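You operate a simulated robot arm through the tools that you are given. There is no shell and no other tool. Be economical: measure what you need, move in short steps, check, and stop when the job is done.

You run a simulated robot arm. Do the job below in one go: nothing can be reset, and whatever is moved stays where it is left.

## Task
Put one of the wiper felts from the cart top on top of the sensor window.

It is judged by the outcome, as a careful person would: the job done as asked, and still so three seconds after it is handed in. It fails if anything else is knocked over, pushed out of place, dropped, spilled or broken.

## Robot
A 6-joint arm with a two-finger parallel gripper, fixed in place. Base frame: the origin is at the foot of the arm, x ahead of it, y to its left, z up; the work surface is at about z = 0. Lengths are in mm, angles in degrees, forces in N, time in s.
With the tool pointing down near the work surface it reaches from about 140 to 580 mm from the base axis. Its first joint turns from -66.0 to 66.0 degrees. Payload 2.1 kg.
Tool frame: the origin (TCP) lies between the finger pads and is the grasp point; the fingertips stand 30 mm ahead of it; z points along the fingers, y is the line along which they close. Largest opening 94 mm; finger width 28, thickness 10; the body of the gripper, 50 by 96 mm, starts 55 mm behind the TCP.
Orientation is told as [roll, pitch, yaw] about the base's x, y, z axes, in that order, counted from this pose: with the fingers straight down and closing along the base's y, the tool's x points along the base's -x, its y along +y and its z along -z.

## Interface
- The arm moves only by the tool jog_arm. Its argument "targets" is a list of rows, each an object (a shift or turn left out is 0, a gripper value left out holds the last) with "slide": the shift along the base's x, y, z in mm, a list of three; "turn": the turn, a rotation vector about the base's x, y, z in degrees, a list of three; "hand": the closure, from 0 (fully open) to 1 (shut). In form: [{"slide": [x, y, z], "turn": [ax, ay, az], "hand": hand}, ...]. A call has 1 to 8 rows; each row is the pose to reach, as a shift and turn from the pose commanded when the call began. Each row takes 0.2 s and may step no farther than 50 mm and 8.6 degrees from the row before; otherwise, or with a gripper value out of range, the whole call is refused. Where a pose cannot be reached the arm comes as near as it can. A force on the tool above 40 N (or 10 N above the force at the start of the call, whichever is more), or a blocked arm, ends the call early, and 0.2 s more pass. Each finger travels about 72 mm/s and halts on what it meets, pressing with about 43 N; the grip force reading is that of the motor and also rises with nothing between the fingers. The clock runs only during rows and for 0.2 s after the last one: add rows that repeat a pose to give the fingers time. It gives the time, the measured TCP pose, the force on the tool (base axes), the opening and the grip force at its end, in the units of the frame above (readings bear some noise), and new pictures: "pictures" is both (left out), scene, wrist or none.
- Cameras (640 x 400 px; columns grow to the right, rows downward): "scene" is fixed at [34.8, -357.1, 491.8]; the picture's right is [0.92, -0.38, 0.00], its down [-0.19, -0.47, -0.86] and it looks along [0.33, 0.79, -0.51] (base axes); focal length 313 px, centre (320, 200). "wrist" rides on the gripper at [-37, 0, -58] in the tool frame; the picture's right is [0.00, -1.00, 0.00], its down [0.97, 0.00, -0.24] and it looks along [0.24, 0.00, 0.97] (tool axes); focal length 218 px, centre (320, 200).
- measure_at(camera, pixels): for up to 12 pixels [column, row] of the newest picture of that camera ("zoom" is the newest enlarged one), the place [x, y, z] in the base frame of the surface seen there, good to about 2 mm. It takes no simulated time.
- zoom(camera, box): a new picture of the part [left, top, right, bottom] of that camera's present view, enlarged. It takes no simulated time.
- job_done(): hands the job in; it is judged then, once.

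Go step by step. Measure first, check grasps and placings, and put right what went wrong. The budget is 60 turns and 120 pictures, counting those below and the enlarged ones. Unless the task says otherwise, let go and move clear before handing in, and close with one line.

The tools are called after ">>>" as a command line: name --argument value ..., lists and objects as JSON in quotes. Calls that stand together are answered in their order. jog_arm: Moves the arm, as the interface text tells. Its arguments: {"type":"object","properties":{"targets":{"type":"array"},"pictures":{"type":"string","enum":["both","scene","wrist","none"]}},"required":["targets"]} The other tools are called the same way: measure_at (camera, pixels) gives the place of the surface under pixels of a picture; zoom (camera, box) takes an enlarged picture of a part of a camera's view; job_done () hands the job in.

At the start:

```text
time: 0.0
tcp_pos: [184.6, 232.6, 288.3]
tool_rot: [0.1, 0.1, 0.0]
wrist_force: [0.2, 0.2, 0.0]
opening: 93.7
finger_force: 0.0
```

scene: 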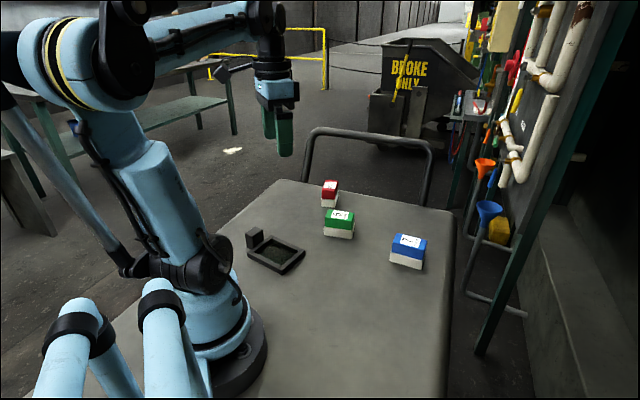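
wrist: 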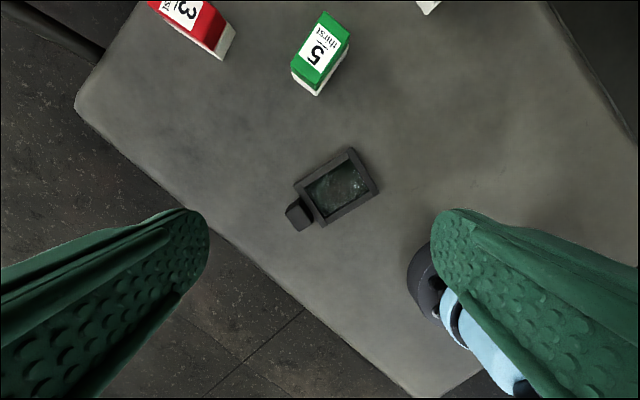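

The pictures show three felt-bottomed blocks (red ~330,193, green ~339,223, blue ~407,251) and a dark framed window at scene (275,255). I'll enlarge and measure.

>>> zoom --camera "scene" --box '[230, 170, 440, 300]'

>>> zoom --camera "wrist" --box '[260, 0, 420, 240]'

>>> measure_at --camera "wrist" --pixels '[[325, 14], [348, 28], [292, 63], [317, 82], [337, 188], [296, 185], [349, 150], [377, 187], [326, 223], [300, 215], [400, 120], [310, 190]]'

>>> measure_at --camera "scene" --pixels '[[330, 210], [355, 213], [351, 228], [324, 225], [351, 238], [324, 234], [398, 235], [426, 240], [419, 260], [391, 254], [330, 185], [275, 255]]'

```text
3.05 times, centred on (335, 235) of scene
```

zoom: 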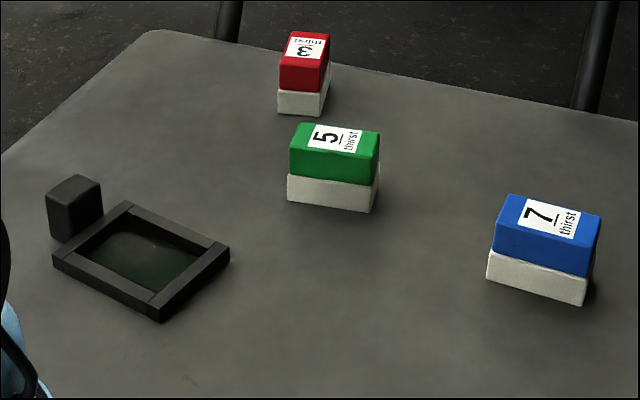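

```text
1.67 times, centred on (340, 120) of wrist
```

zoom: 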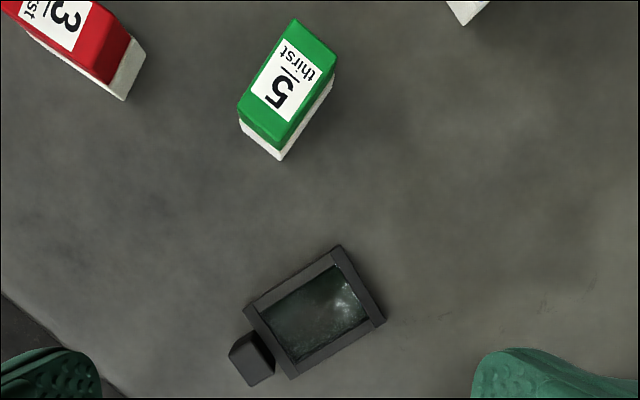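

```text
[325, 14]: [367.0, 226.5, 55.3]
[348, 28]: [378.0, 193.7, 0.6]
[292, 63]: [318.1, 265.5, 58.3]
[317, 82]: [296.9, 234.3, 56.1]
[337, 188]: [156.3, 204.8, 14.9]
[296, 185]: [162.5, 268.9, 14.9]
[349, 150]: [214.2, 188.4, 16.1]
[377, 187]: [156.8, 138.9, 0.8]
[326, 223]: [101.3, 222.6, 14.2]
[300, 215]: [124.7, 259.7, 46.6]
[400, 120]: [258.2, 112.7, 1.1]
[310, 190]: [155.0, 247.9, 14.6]
```

```text
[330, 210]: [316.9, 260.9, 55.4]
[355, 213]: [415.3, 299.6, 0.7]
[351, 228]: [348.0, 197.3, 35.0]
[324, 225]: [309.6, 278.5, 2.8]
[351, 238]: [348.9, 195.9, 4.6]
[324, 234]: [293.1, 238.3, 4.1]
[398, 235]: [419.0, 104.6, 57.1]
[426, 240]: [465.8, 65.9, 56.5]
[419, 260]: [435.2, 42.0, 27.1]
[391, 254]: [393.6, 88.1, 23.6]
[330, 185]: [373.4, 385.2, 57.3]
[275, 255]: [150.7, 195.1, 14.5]
```

The green felt (wrist ~321,50) is nearest and clear of others; the window is at wrist ~(337,188). I'll measure both more finely.

>>> zoom --camera "wrist" --box '[272, 136, 400, 236]'

>>> measure_at --camera "zoom" --pixels '[[320, 200], [250, 200], [360, 150], [300, 280], [420, 240], [380, 75], [395, 100], [520, 270], [490, 260], [260, 420], [240, 380], [140, 230]]'

>>> zoom --camera "wrist" --box '[272, 0, 400, 100]'

```text
4.00 times, centred on (336, 186) of wrist
```

zoom: 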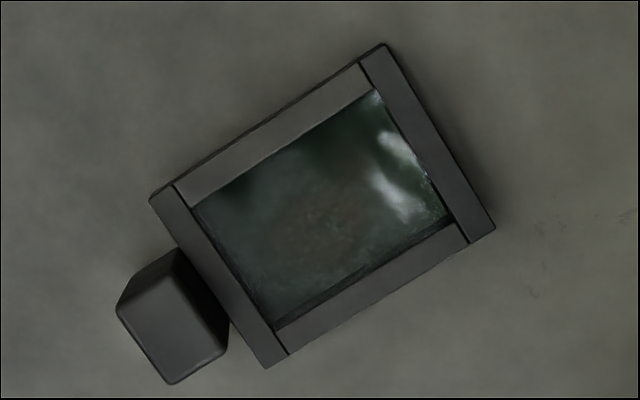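

```text
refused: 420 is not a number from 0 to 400
```

```text
4.00 times, centred on (336, 50) of wrist
```

zoom: 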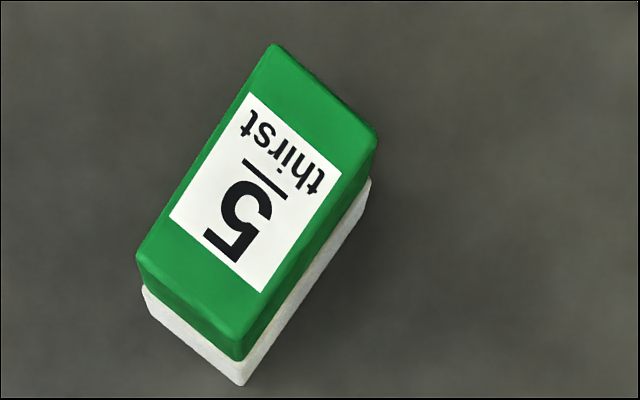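

The enlarged views give clear corners of the green block and the window frame; measuring those.

>>> measure_at --camera "zoom" --pixels '[[275, 50], [372, 137], [232, 330], [142, 255], [240, 200], [260, 190], [242, 380], [368, 185], [148, 292]]'

>>> measure_at --camera "wrist" --pixels '[[351.5, 148.5], [378, 192.5], [323.5, 226], [295, 186], [348.5, 160], [366.5, 190], [326, 214.5], [306, 188], [336, 187.25], [325, 180], [345, 195], [302, 205]]'

```text
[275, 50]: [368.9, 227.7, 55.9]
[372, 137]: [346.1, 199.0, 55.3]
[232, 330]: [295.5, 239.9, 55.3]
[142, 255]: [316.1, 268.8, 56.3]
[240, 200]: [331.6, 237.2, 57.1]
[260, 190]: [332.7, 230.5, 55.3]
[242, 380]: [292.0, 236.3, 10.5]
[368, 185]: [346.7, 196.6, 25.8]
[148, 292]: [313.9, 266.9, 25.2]
```

```text
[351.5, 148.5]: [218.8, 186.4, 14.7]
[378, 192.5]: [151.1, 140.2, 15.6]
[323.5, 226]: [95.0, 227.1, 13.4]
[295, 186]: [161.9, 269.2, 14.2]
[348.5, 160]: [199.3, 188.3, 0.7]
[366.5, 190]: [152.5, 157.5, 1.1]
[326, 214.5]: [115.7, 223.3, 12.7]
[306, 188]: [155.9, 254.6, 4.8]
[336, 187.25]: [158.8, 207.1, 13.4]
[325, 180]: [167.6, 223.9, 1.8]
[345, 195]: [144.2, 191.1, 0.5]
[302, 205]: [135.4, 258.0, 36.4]
```

The green block is centred at about (332, 234), 37 mm wide, top at z 56, its long axis at -38°. The window is centred at about (157, 206) with its long axis at -56° and frame top at z 15. I'll move above the block with yaw -38.4.

>>> jog_arm --targets '[{"slide": [29.4, 0.3, -29.6], "turn": [0, 0, -7.7], "hand": 0}, {"slide": [58.8, 0.5, -59.2], "turn": [0, 0, -15.4]}, {"slide": [88.2, 0.8, -88.8], "turn": [0, 0, -23.1]}, {"slide": [117.6, 1, -118.4], "turn": [0, 0, -30.8]}, {"slide": [147, 1.3, -148.3], "turn": [0, 0, -38.4]}, {"slide": [147, 1.3, -148.3], "turn": [0, 0, -38.4]}]'

```text
time: 1.4
tcp_pos: [333.4, 231.2, 139.4]
tool_rot: [0.0, 0.0, -38.5]
wrist_force: [0.8, 0.1, 0.2]
opening: 93.9
finger_force: 0.1
```

scene: 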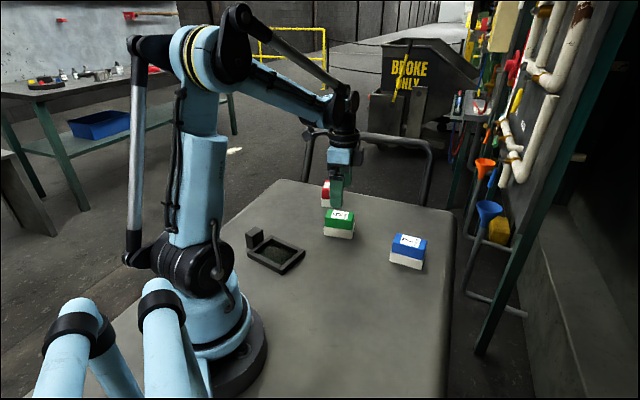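
wrist: 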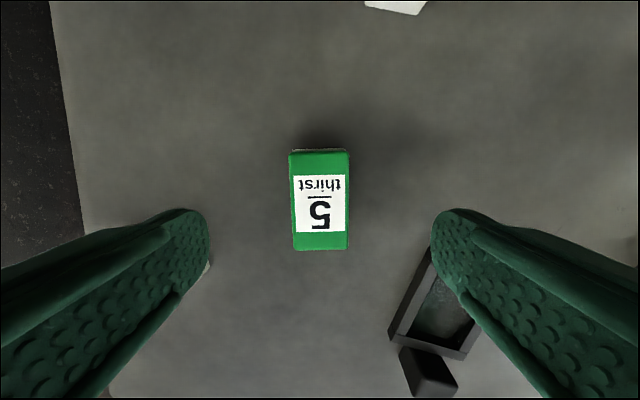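

The block (wrist 319,200) is square and centred between the fingers. I'll check its location once more before descending.

>>> measure_at --camera "wrist" --pixels '[[292, 156], [347, 156], [347, 247], [295, 247], [320, 240], [440, 300], [430, 320]]'

>>> measure_at --camera "scene" --pixels '[[265, 250], [275, 252], [283, 257], [272, 258], [278, 262], [268, 246]]'

>>> zoom --camera "scene" --box '[240, 222, 312, 278]'

```text
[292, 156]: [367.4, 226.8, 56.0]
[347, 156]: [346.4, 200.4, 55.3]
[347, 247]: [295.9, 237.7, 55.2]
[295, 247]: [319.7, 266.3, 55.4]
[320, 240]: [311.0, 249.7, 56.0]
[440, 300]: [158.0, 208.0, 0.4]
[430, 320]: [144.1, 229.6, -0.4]
```

```text
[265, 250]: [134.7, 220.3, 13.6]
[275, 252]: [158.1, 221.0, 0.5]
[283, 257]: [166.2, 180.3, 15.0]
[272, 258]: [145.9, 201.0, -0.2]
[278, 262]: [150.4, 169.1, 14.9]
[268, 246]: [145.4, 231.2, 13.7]
```

```text
7.14 times, centred on (276, 250) of scene
```

zoom: 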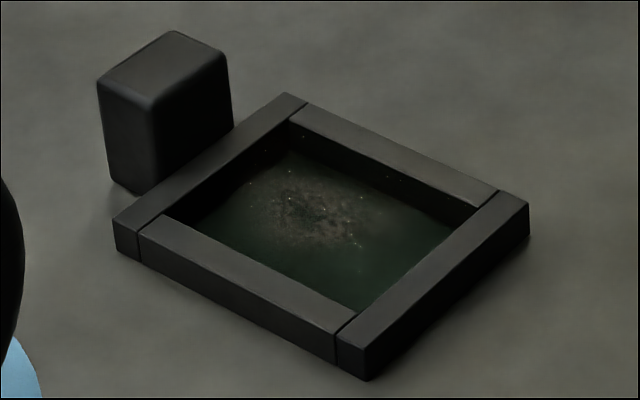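

Block centre is (332, 233), matching the TCP. Descending to z 54 and closing.

>>> jog_arm --targets '[{"slide": [-0.5, 1, -43], "hand": 0}, {"slide": [-0.5, 1, -85]}, {"slide": [-0.5, 1, -85]}, {"slide": [-0.5, 1, -85], "hand": 1}, {"slide": [-0.5, 1, -85], "hand": 1}, {"slide": [-0.5, 1, -85], "hand": 1}, {"slide": [-0.5, 1, -85], "hand": 1}]'

```text
time: 3.0
tcp_pos: [331.3, 235.3, 54.6]
tool_rot: [0.0, -0.1, -38.4]
wrist_force: [-1.2, -0.4, -0.8]
opening: 43.8
finger_force: 43.2
```

scene: 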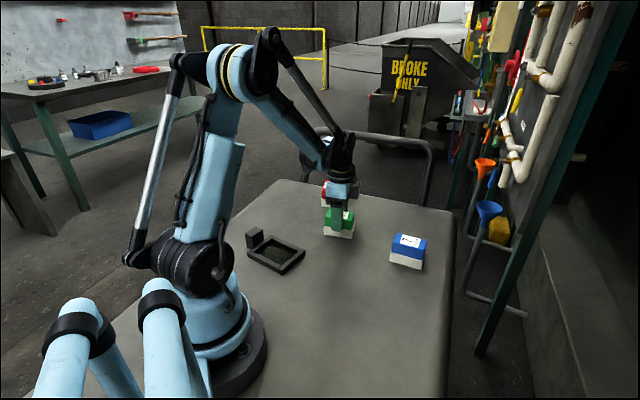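
wrist: 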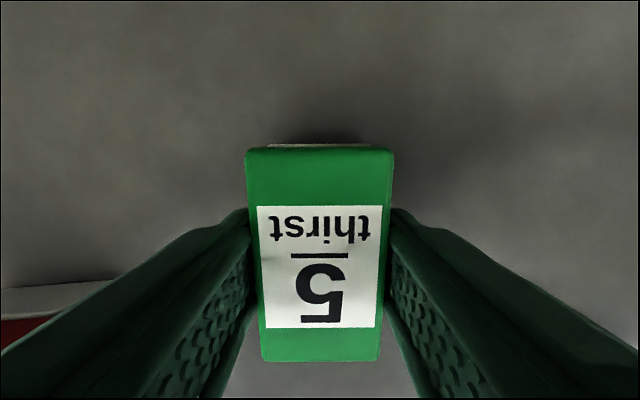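

Gripped at 43.8 mm opening. Lifting.

>>> jog_arm --targets '[{"slide": [0, 0, 30]}, {"slide": [0, 0, 70]}, {"slide": [0, 0, 70]}]'

```text
time: 3.8
tcp_pos: [330.1, 233.6, 126.3]
tool_rot: [-0.1, 0.0, -38.4]
wrist_force: [-0.3, 0.8, -0.7]
opening: 43.5
finger_force: 43.4
```

scene: 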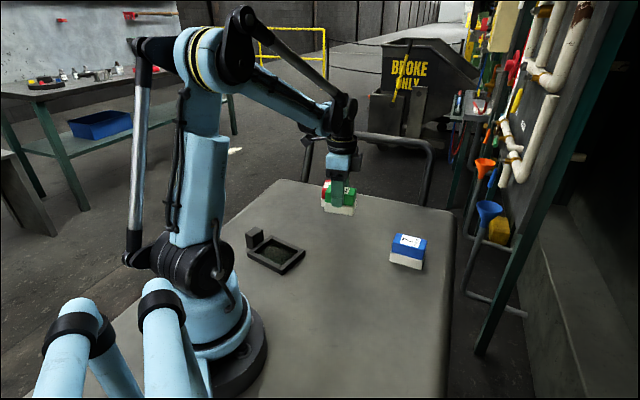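
wrist: 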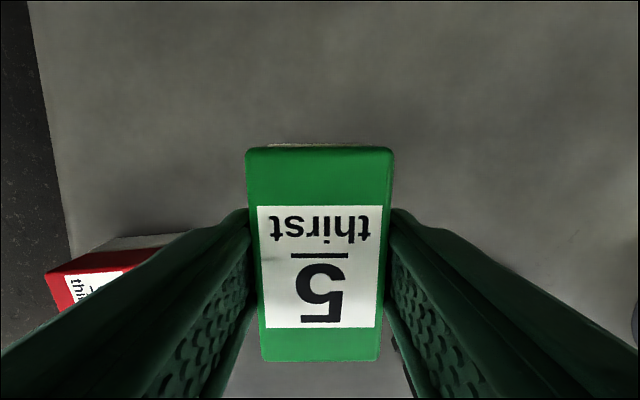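

The block is held and clear (its bottom is at z ~70). Moving it over the window and turning -18° to line up.

>>> jog_arm --targets '[{"slide": [-35, -5.6, 0], "turn": [0, 0, -3.6]}, {"slide": [-70, -11.2, 0], "turn": [0, 0, -7.2]}, {"slide": [-105, -16.8, 0], "turn": [0, 0, -10.8]}, {"slide": [-140, -22.4, 0], "turn": [0, 0, -14.4]}, {"slide": [-174.6, -28, 0], "turn": [0, 0, -18]}, {"slide": [-174.6, -28, 0], "turn": [0, 0, -18]}]'

```text
time: 5.2
tcp_pos: [156.1, 206.1, 123.2]
tool_rot: [0.1, 0.1, -56.4]
wrist_force: [0.6, -0.5, -1.1]
opening: 43.9
finger_force: 42.8
```

scene: 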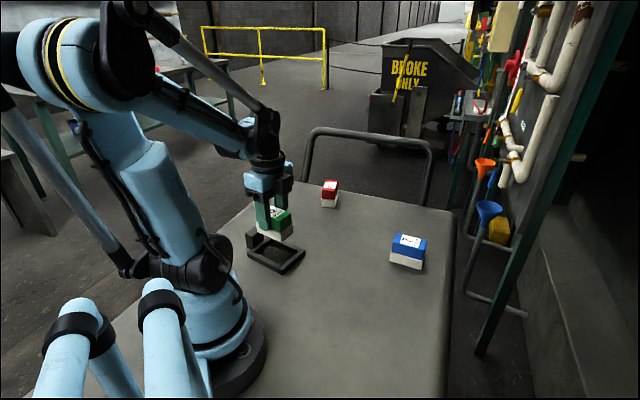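
wrist: 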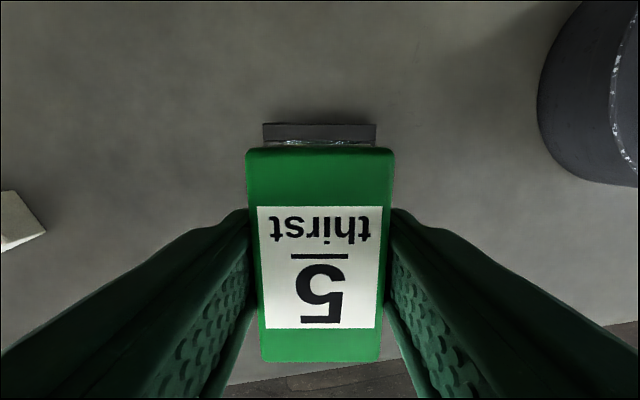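

The frame's far bar (wrist 263–376, row 133) is centred and parallel to the block. Lowering to just above the frame for a check.

>>> jog_arm --targets '[{"slide": [0, 0, -25]}, {"slide": [0, 0, -48]}, {"slide": [0, 0, -48]}]'

>>> zoom --camera "scene" --box '[225, 190, 329, 280]'

>>> measure_at --camera "wrist" --pixels '[[320, 130], [320, 138], [275, 130], [365, 130]]'

```text
time: 6.0
tcp_pos: [158.2, 207.7, 74.9]
tool_rot: [0.0, 0.0, -56.4]
wrist_force: [0.1, -0.2, -1.1]
opening: 43.7
finger_force: 43.0
```

scene: 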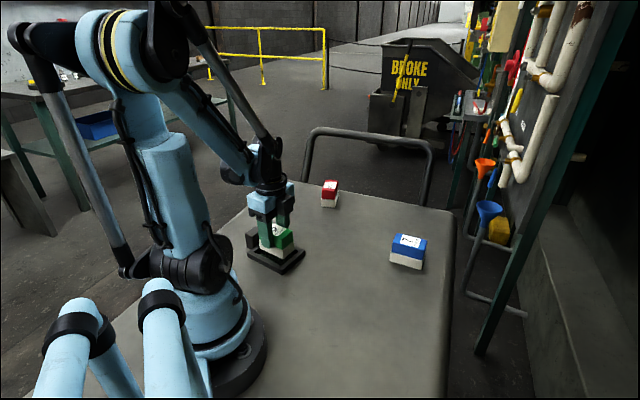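
wrist: 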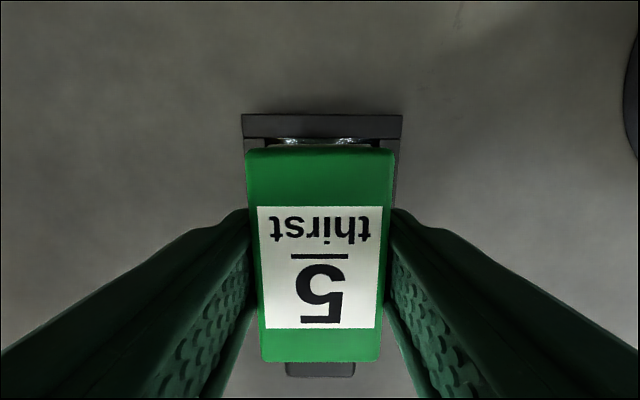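

```text
4.44 times, centred on (277, 235) of scene
```

zoom: 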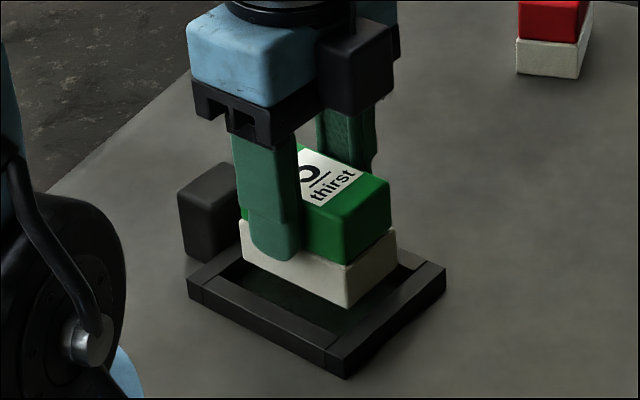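

```text
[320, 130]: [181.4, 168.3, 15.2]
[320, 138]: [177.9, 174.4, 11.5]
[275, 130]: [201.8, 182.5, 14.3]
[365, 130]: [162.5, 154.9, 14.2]
```

The block hovers inside the frame with the far bar's inner edge near wrist row 138. I'll check the lengthwise clearances.

>>> measure_at --camera "wrist" --pixels '[[320, 153], [320, 356], [275, 153], [365, 153], [320, 146], [320, 368], [320, 142], [320, 136], [320, 362]]'

>>> measure_at --camera "zoom" --pixels '[[345, 303], [396, 262], [244, 258], [242, 225], [330, 345], [400, 290], [215, 290], [225, 270], [345, 355], [200, 285]]'

>>> zoom --camera "wrist" --box '[230, 100, 410, 170]'

```text
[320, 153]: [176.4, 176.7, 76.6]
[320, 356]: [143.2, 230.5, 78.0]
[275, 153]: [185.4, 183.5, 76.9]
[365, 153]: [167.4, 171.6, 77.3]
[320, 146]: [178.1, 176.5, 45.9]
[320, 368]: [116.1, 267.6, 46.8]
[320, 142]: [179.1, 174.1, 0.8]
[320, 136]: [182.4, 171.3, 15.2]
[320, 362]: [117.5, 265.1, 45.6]
```

```text
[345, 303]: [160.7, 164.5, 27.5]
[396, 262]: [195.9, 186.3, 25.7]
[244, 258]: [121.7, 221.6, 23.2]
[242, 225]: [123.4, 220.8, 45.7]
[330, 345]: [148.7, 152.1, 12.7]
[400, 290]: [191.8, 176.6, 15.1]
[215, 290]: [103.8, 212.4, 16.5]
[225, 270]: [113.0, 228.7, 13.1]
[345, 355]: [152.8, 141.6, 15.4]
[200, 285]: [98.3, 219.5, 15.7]
```

```text
3.56 times, centred on (320, 135) of wrist
```

zoom: 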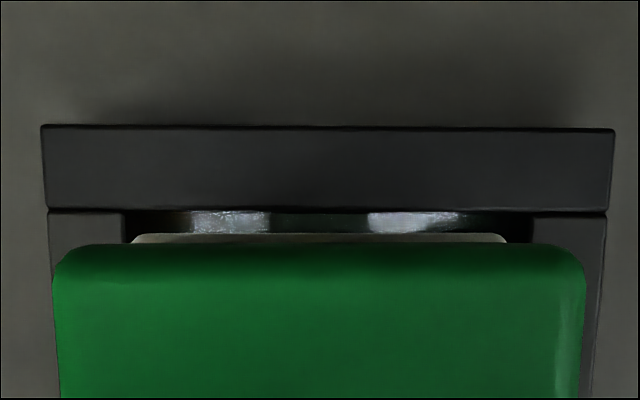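

The block sits about 3 mm too far along the window's length, and 1 mm off across. I'll correct that and lower in small steps, watching the force.

>>> jog_arm --targets '[{"slide": [-2.6, 1.9, 0]}, {"slide": [-2.6, 1.9, -2]}, {"slide": [-2.6, 1.9, -4]}, {"slide": [-2.6, 1.9, -6]}, {"slide": [-2.6, 1.9, -8]}, {"slide": [-2.6, 1.9, -8]}]'

>>> zoom --camera "scene" --box '[225, 190, 329, 280]'

```text
time: 7.4
tcp_pos: [154.7, 209.5, 69.9]
tool_rot: [0.0, 0.0, -56.4]
wrist_force: [-0.4, 0.7, -1.9]
opening: 43.6
finger_force: 43.0
```

scene: 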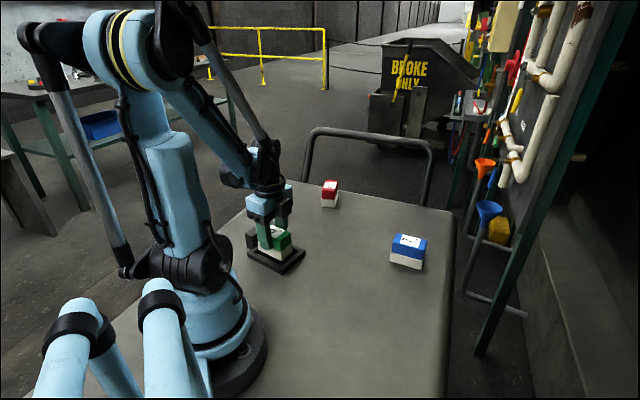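
wrist: 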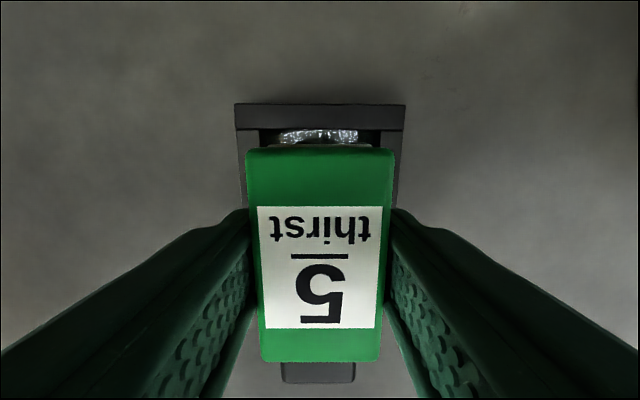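

```text
4.44 times, centred on (277, 235) of scene
```

zoom: 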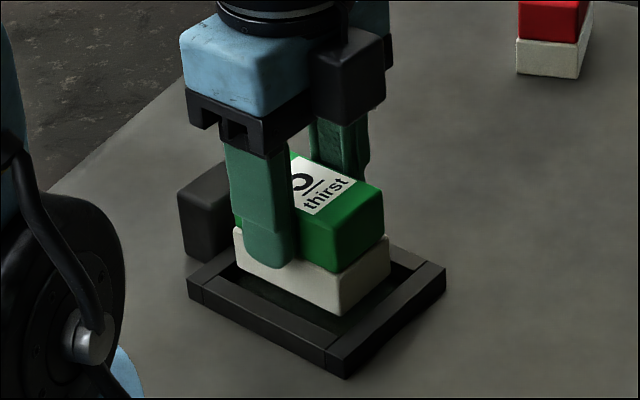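

No contact yet at block bottom ≈15, so the glass appears lower than the frame top. Checking clearances again at both ends.

>>> measure_at --camera "wrist" --pixels '[[320, 153], [320, 356], [320, 145], [320, 126], [265, 140], [375, 140], [320, 106], [248, 130], [396, 130]]'

>>> measure_at --camera "zoom" --pixels '[[338, 312], [388, 272], [238, 262], [235, 232], [330, 335], [405, 285], [225, 265], [190, 280], [345, 374], [444, 268]]'

>>> zoom --camera "wrist" --box '[230, 90, 410, 170]'

```text
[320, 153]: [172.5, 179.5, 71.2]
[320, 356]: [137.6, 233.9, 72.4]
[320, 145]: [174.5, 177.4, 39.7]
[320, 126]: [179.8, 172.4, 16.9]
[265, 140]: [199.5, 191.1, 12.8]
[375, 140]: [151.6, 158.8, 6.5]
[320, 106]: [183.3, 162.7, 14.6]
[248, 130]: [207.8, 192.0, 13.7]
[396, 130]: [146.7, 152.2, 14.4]
```

```text
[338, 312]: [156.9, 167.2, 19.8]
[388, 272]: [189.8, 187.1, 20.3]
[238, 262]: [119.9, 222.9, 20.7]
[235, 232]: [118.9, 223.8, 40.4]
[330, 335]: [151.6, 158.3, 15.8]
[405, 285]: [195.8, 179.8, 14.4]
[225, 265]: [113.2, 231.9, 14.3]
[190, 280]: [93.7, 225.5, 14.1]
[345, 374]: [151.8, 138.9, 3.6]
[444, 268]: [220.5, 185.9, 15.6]
```

```text
3.56 times, centred on (320, 130) of wrist
```

zoom: 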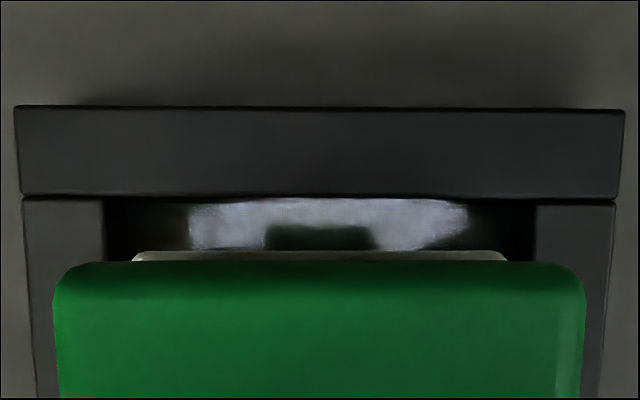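

The felt is centred in the opening (≈ ±34 of ±40 lengthwise, and equal side gaps). Continuing down in 2 mm steps until contact.

>>> jog_arm --targets '[{"slide": [0, 0, -2]}, {"slide": [0, 0, -4]}, {"slide": [0, 0, -6]}, {"slide": [0, 0, -8]}, {"slide": [0, 0, -8]}]'

```text
time: 8.6
tcp_pos: [155.7, 210.7, 60.1]
tool_rot: [0.1, 0.0, -56.4]
wrist_force: [-1.4, -1.3, 35.4]
opening: 43.8
finger_force: 42.2
```

scene: 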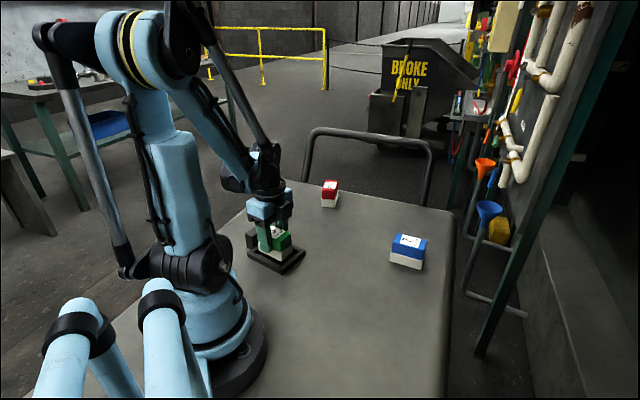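
wrist: 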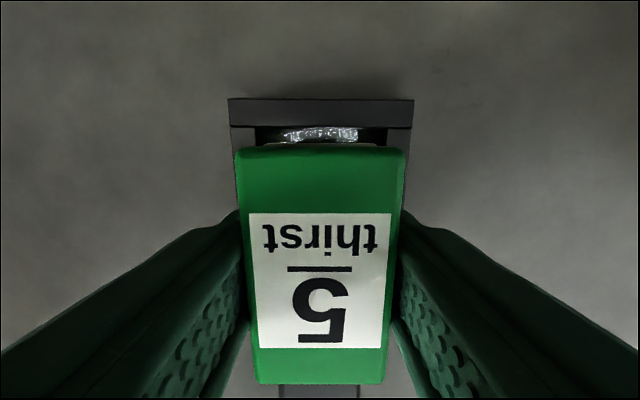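

Contact made: 35 N upward force with the block seated on the glass. Easing off 1 mm, then opening.

>>> jog_arm --targets '[{"slide": [0, 0, 1]}, {"slide": [0, 0, 1], "hand": 0.3}, {"slide": [0, 0, 1], "hand": 0.1}, {"slide": [0, 0, 1], "hand": 0}, {"slide": [0, 0, 1], "hand": 0}]'

```text
time: 9.8
tcp_pos: [154.8, 209.7, 60.3]
tool_rot: [0.0, 0.0, -56.4]
wrist_force: [-0.4, -0.6, 0.2]
opening: 94.2
finger_force: 0.0
```

scene: 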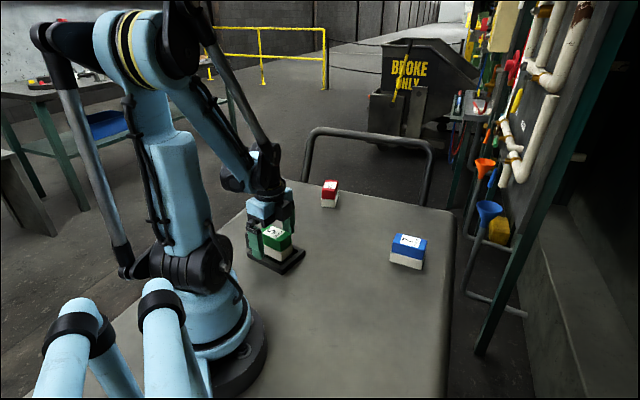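
wrist: 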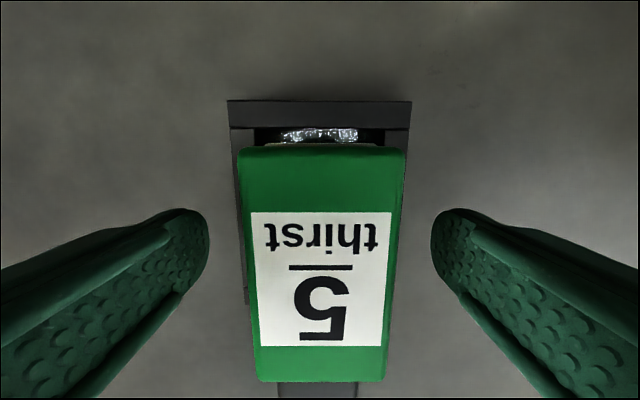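

The block is free and standing (wrist 321,265), with the fingers well clear at both sides. Rising straight up.

>>> jog_arm --targets '[{"slide": [0, 0, 35]}, {"slide": [0, 0, 75]}, {"slide": [0, 0, 115]}, {"slide": [0, 0, 155]}, {"slide": [0, 0, 155]}]'

>>> zoom --camera "scene" --box '[225, 190, 329, 280]'

```text
time: 11.0
tcp_pos: [152.5, 210.2, 216.7]
tool_rot: [0.0, 0.0, -56.3]
wrist_force: [0.7, 0.0, -1.1]
opening: 94.0
finger_force: 0.0
```

scene: 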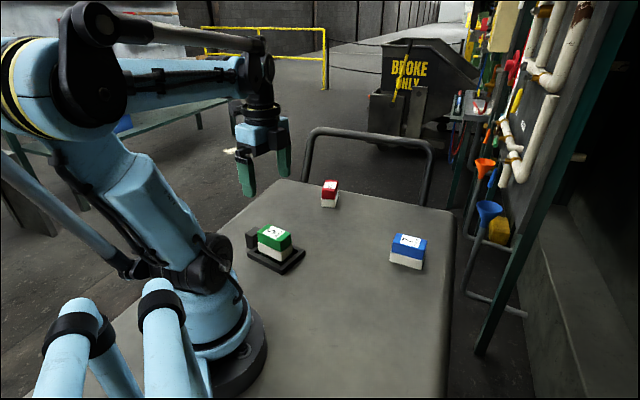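
wrist: 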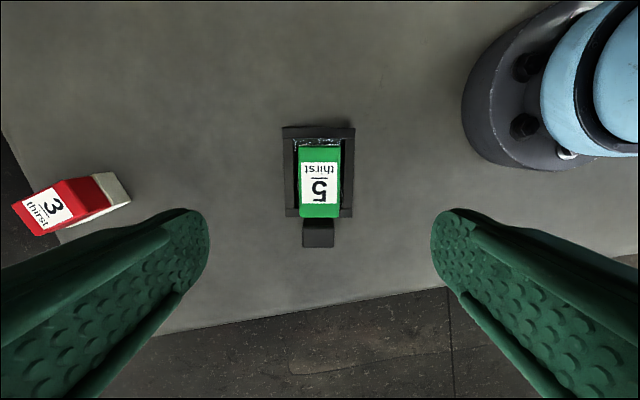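

```text
4.44 times, centred on (277, 235) of scene
```

zoom: 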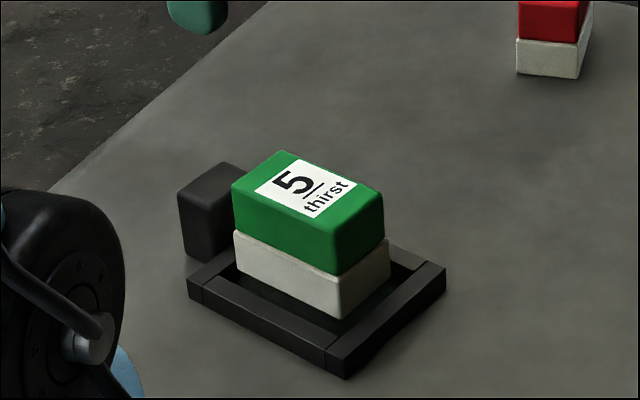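

The block stands inside the frame (zoom 310,240). A quick check that its top is level.

>>> measure_at --camera "zoom" --pixels '[[282, 156], [377, 195], [333, 230], [238, 190], [338, 312], [385, 272], [240, 262]]'

```text
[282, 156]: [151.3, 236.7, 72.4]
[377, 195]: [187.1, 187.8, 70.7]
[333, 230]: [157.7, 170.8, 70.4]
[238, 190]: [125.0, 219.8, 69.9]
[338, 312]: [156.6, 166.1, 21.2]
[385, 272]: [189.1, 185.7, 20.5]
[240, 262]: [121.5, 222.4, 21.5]
```

The green block's top is level within noise (z ≈ 70–72). Its centre, (155, 204), is over the window's, and the other blocks haven't moved. The arm is clear, so I'm handing in.

>>> job_done

```text
The job is handed in.
```

I put the green wiper felt (no. 5) felt side down on the sensor window, centred inside its frame. I then let go and moved the arm clear, and the red and blue felts were not touched.
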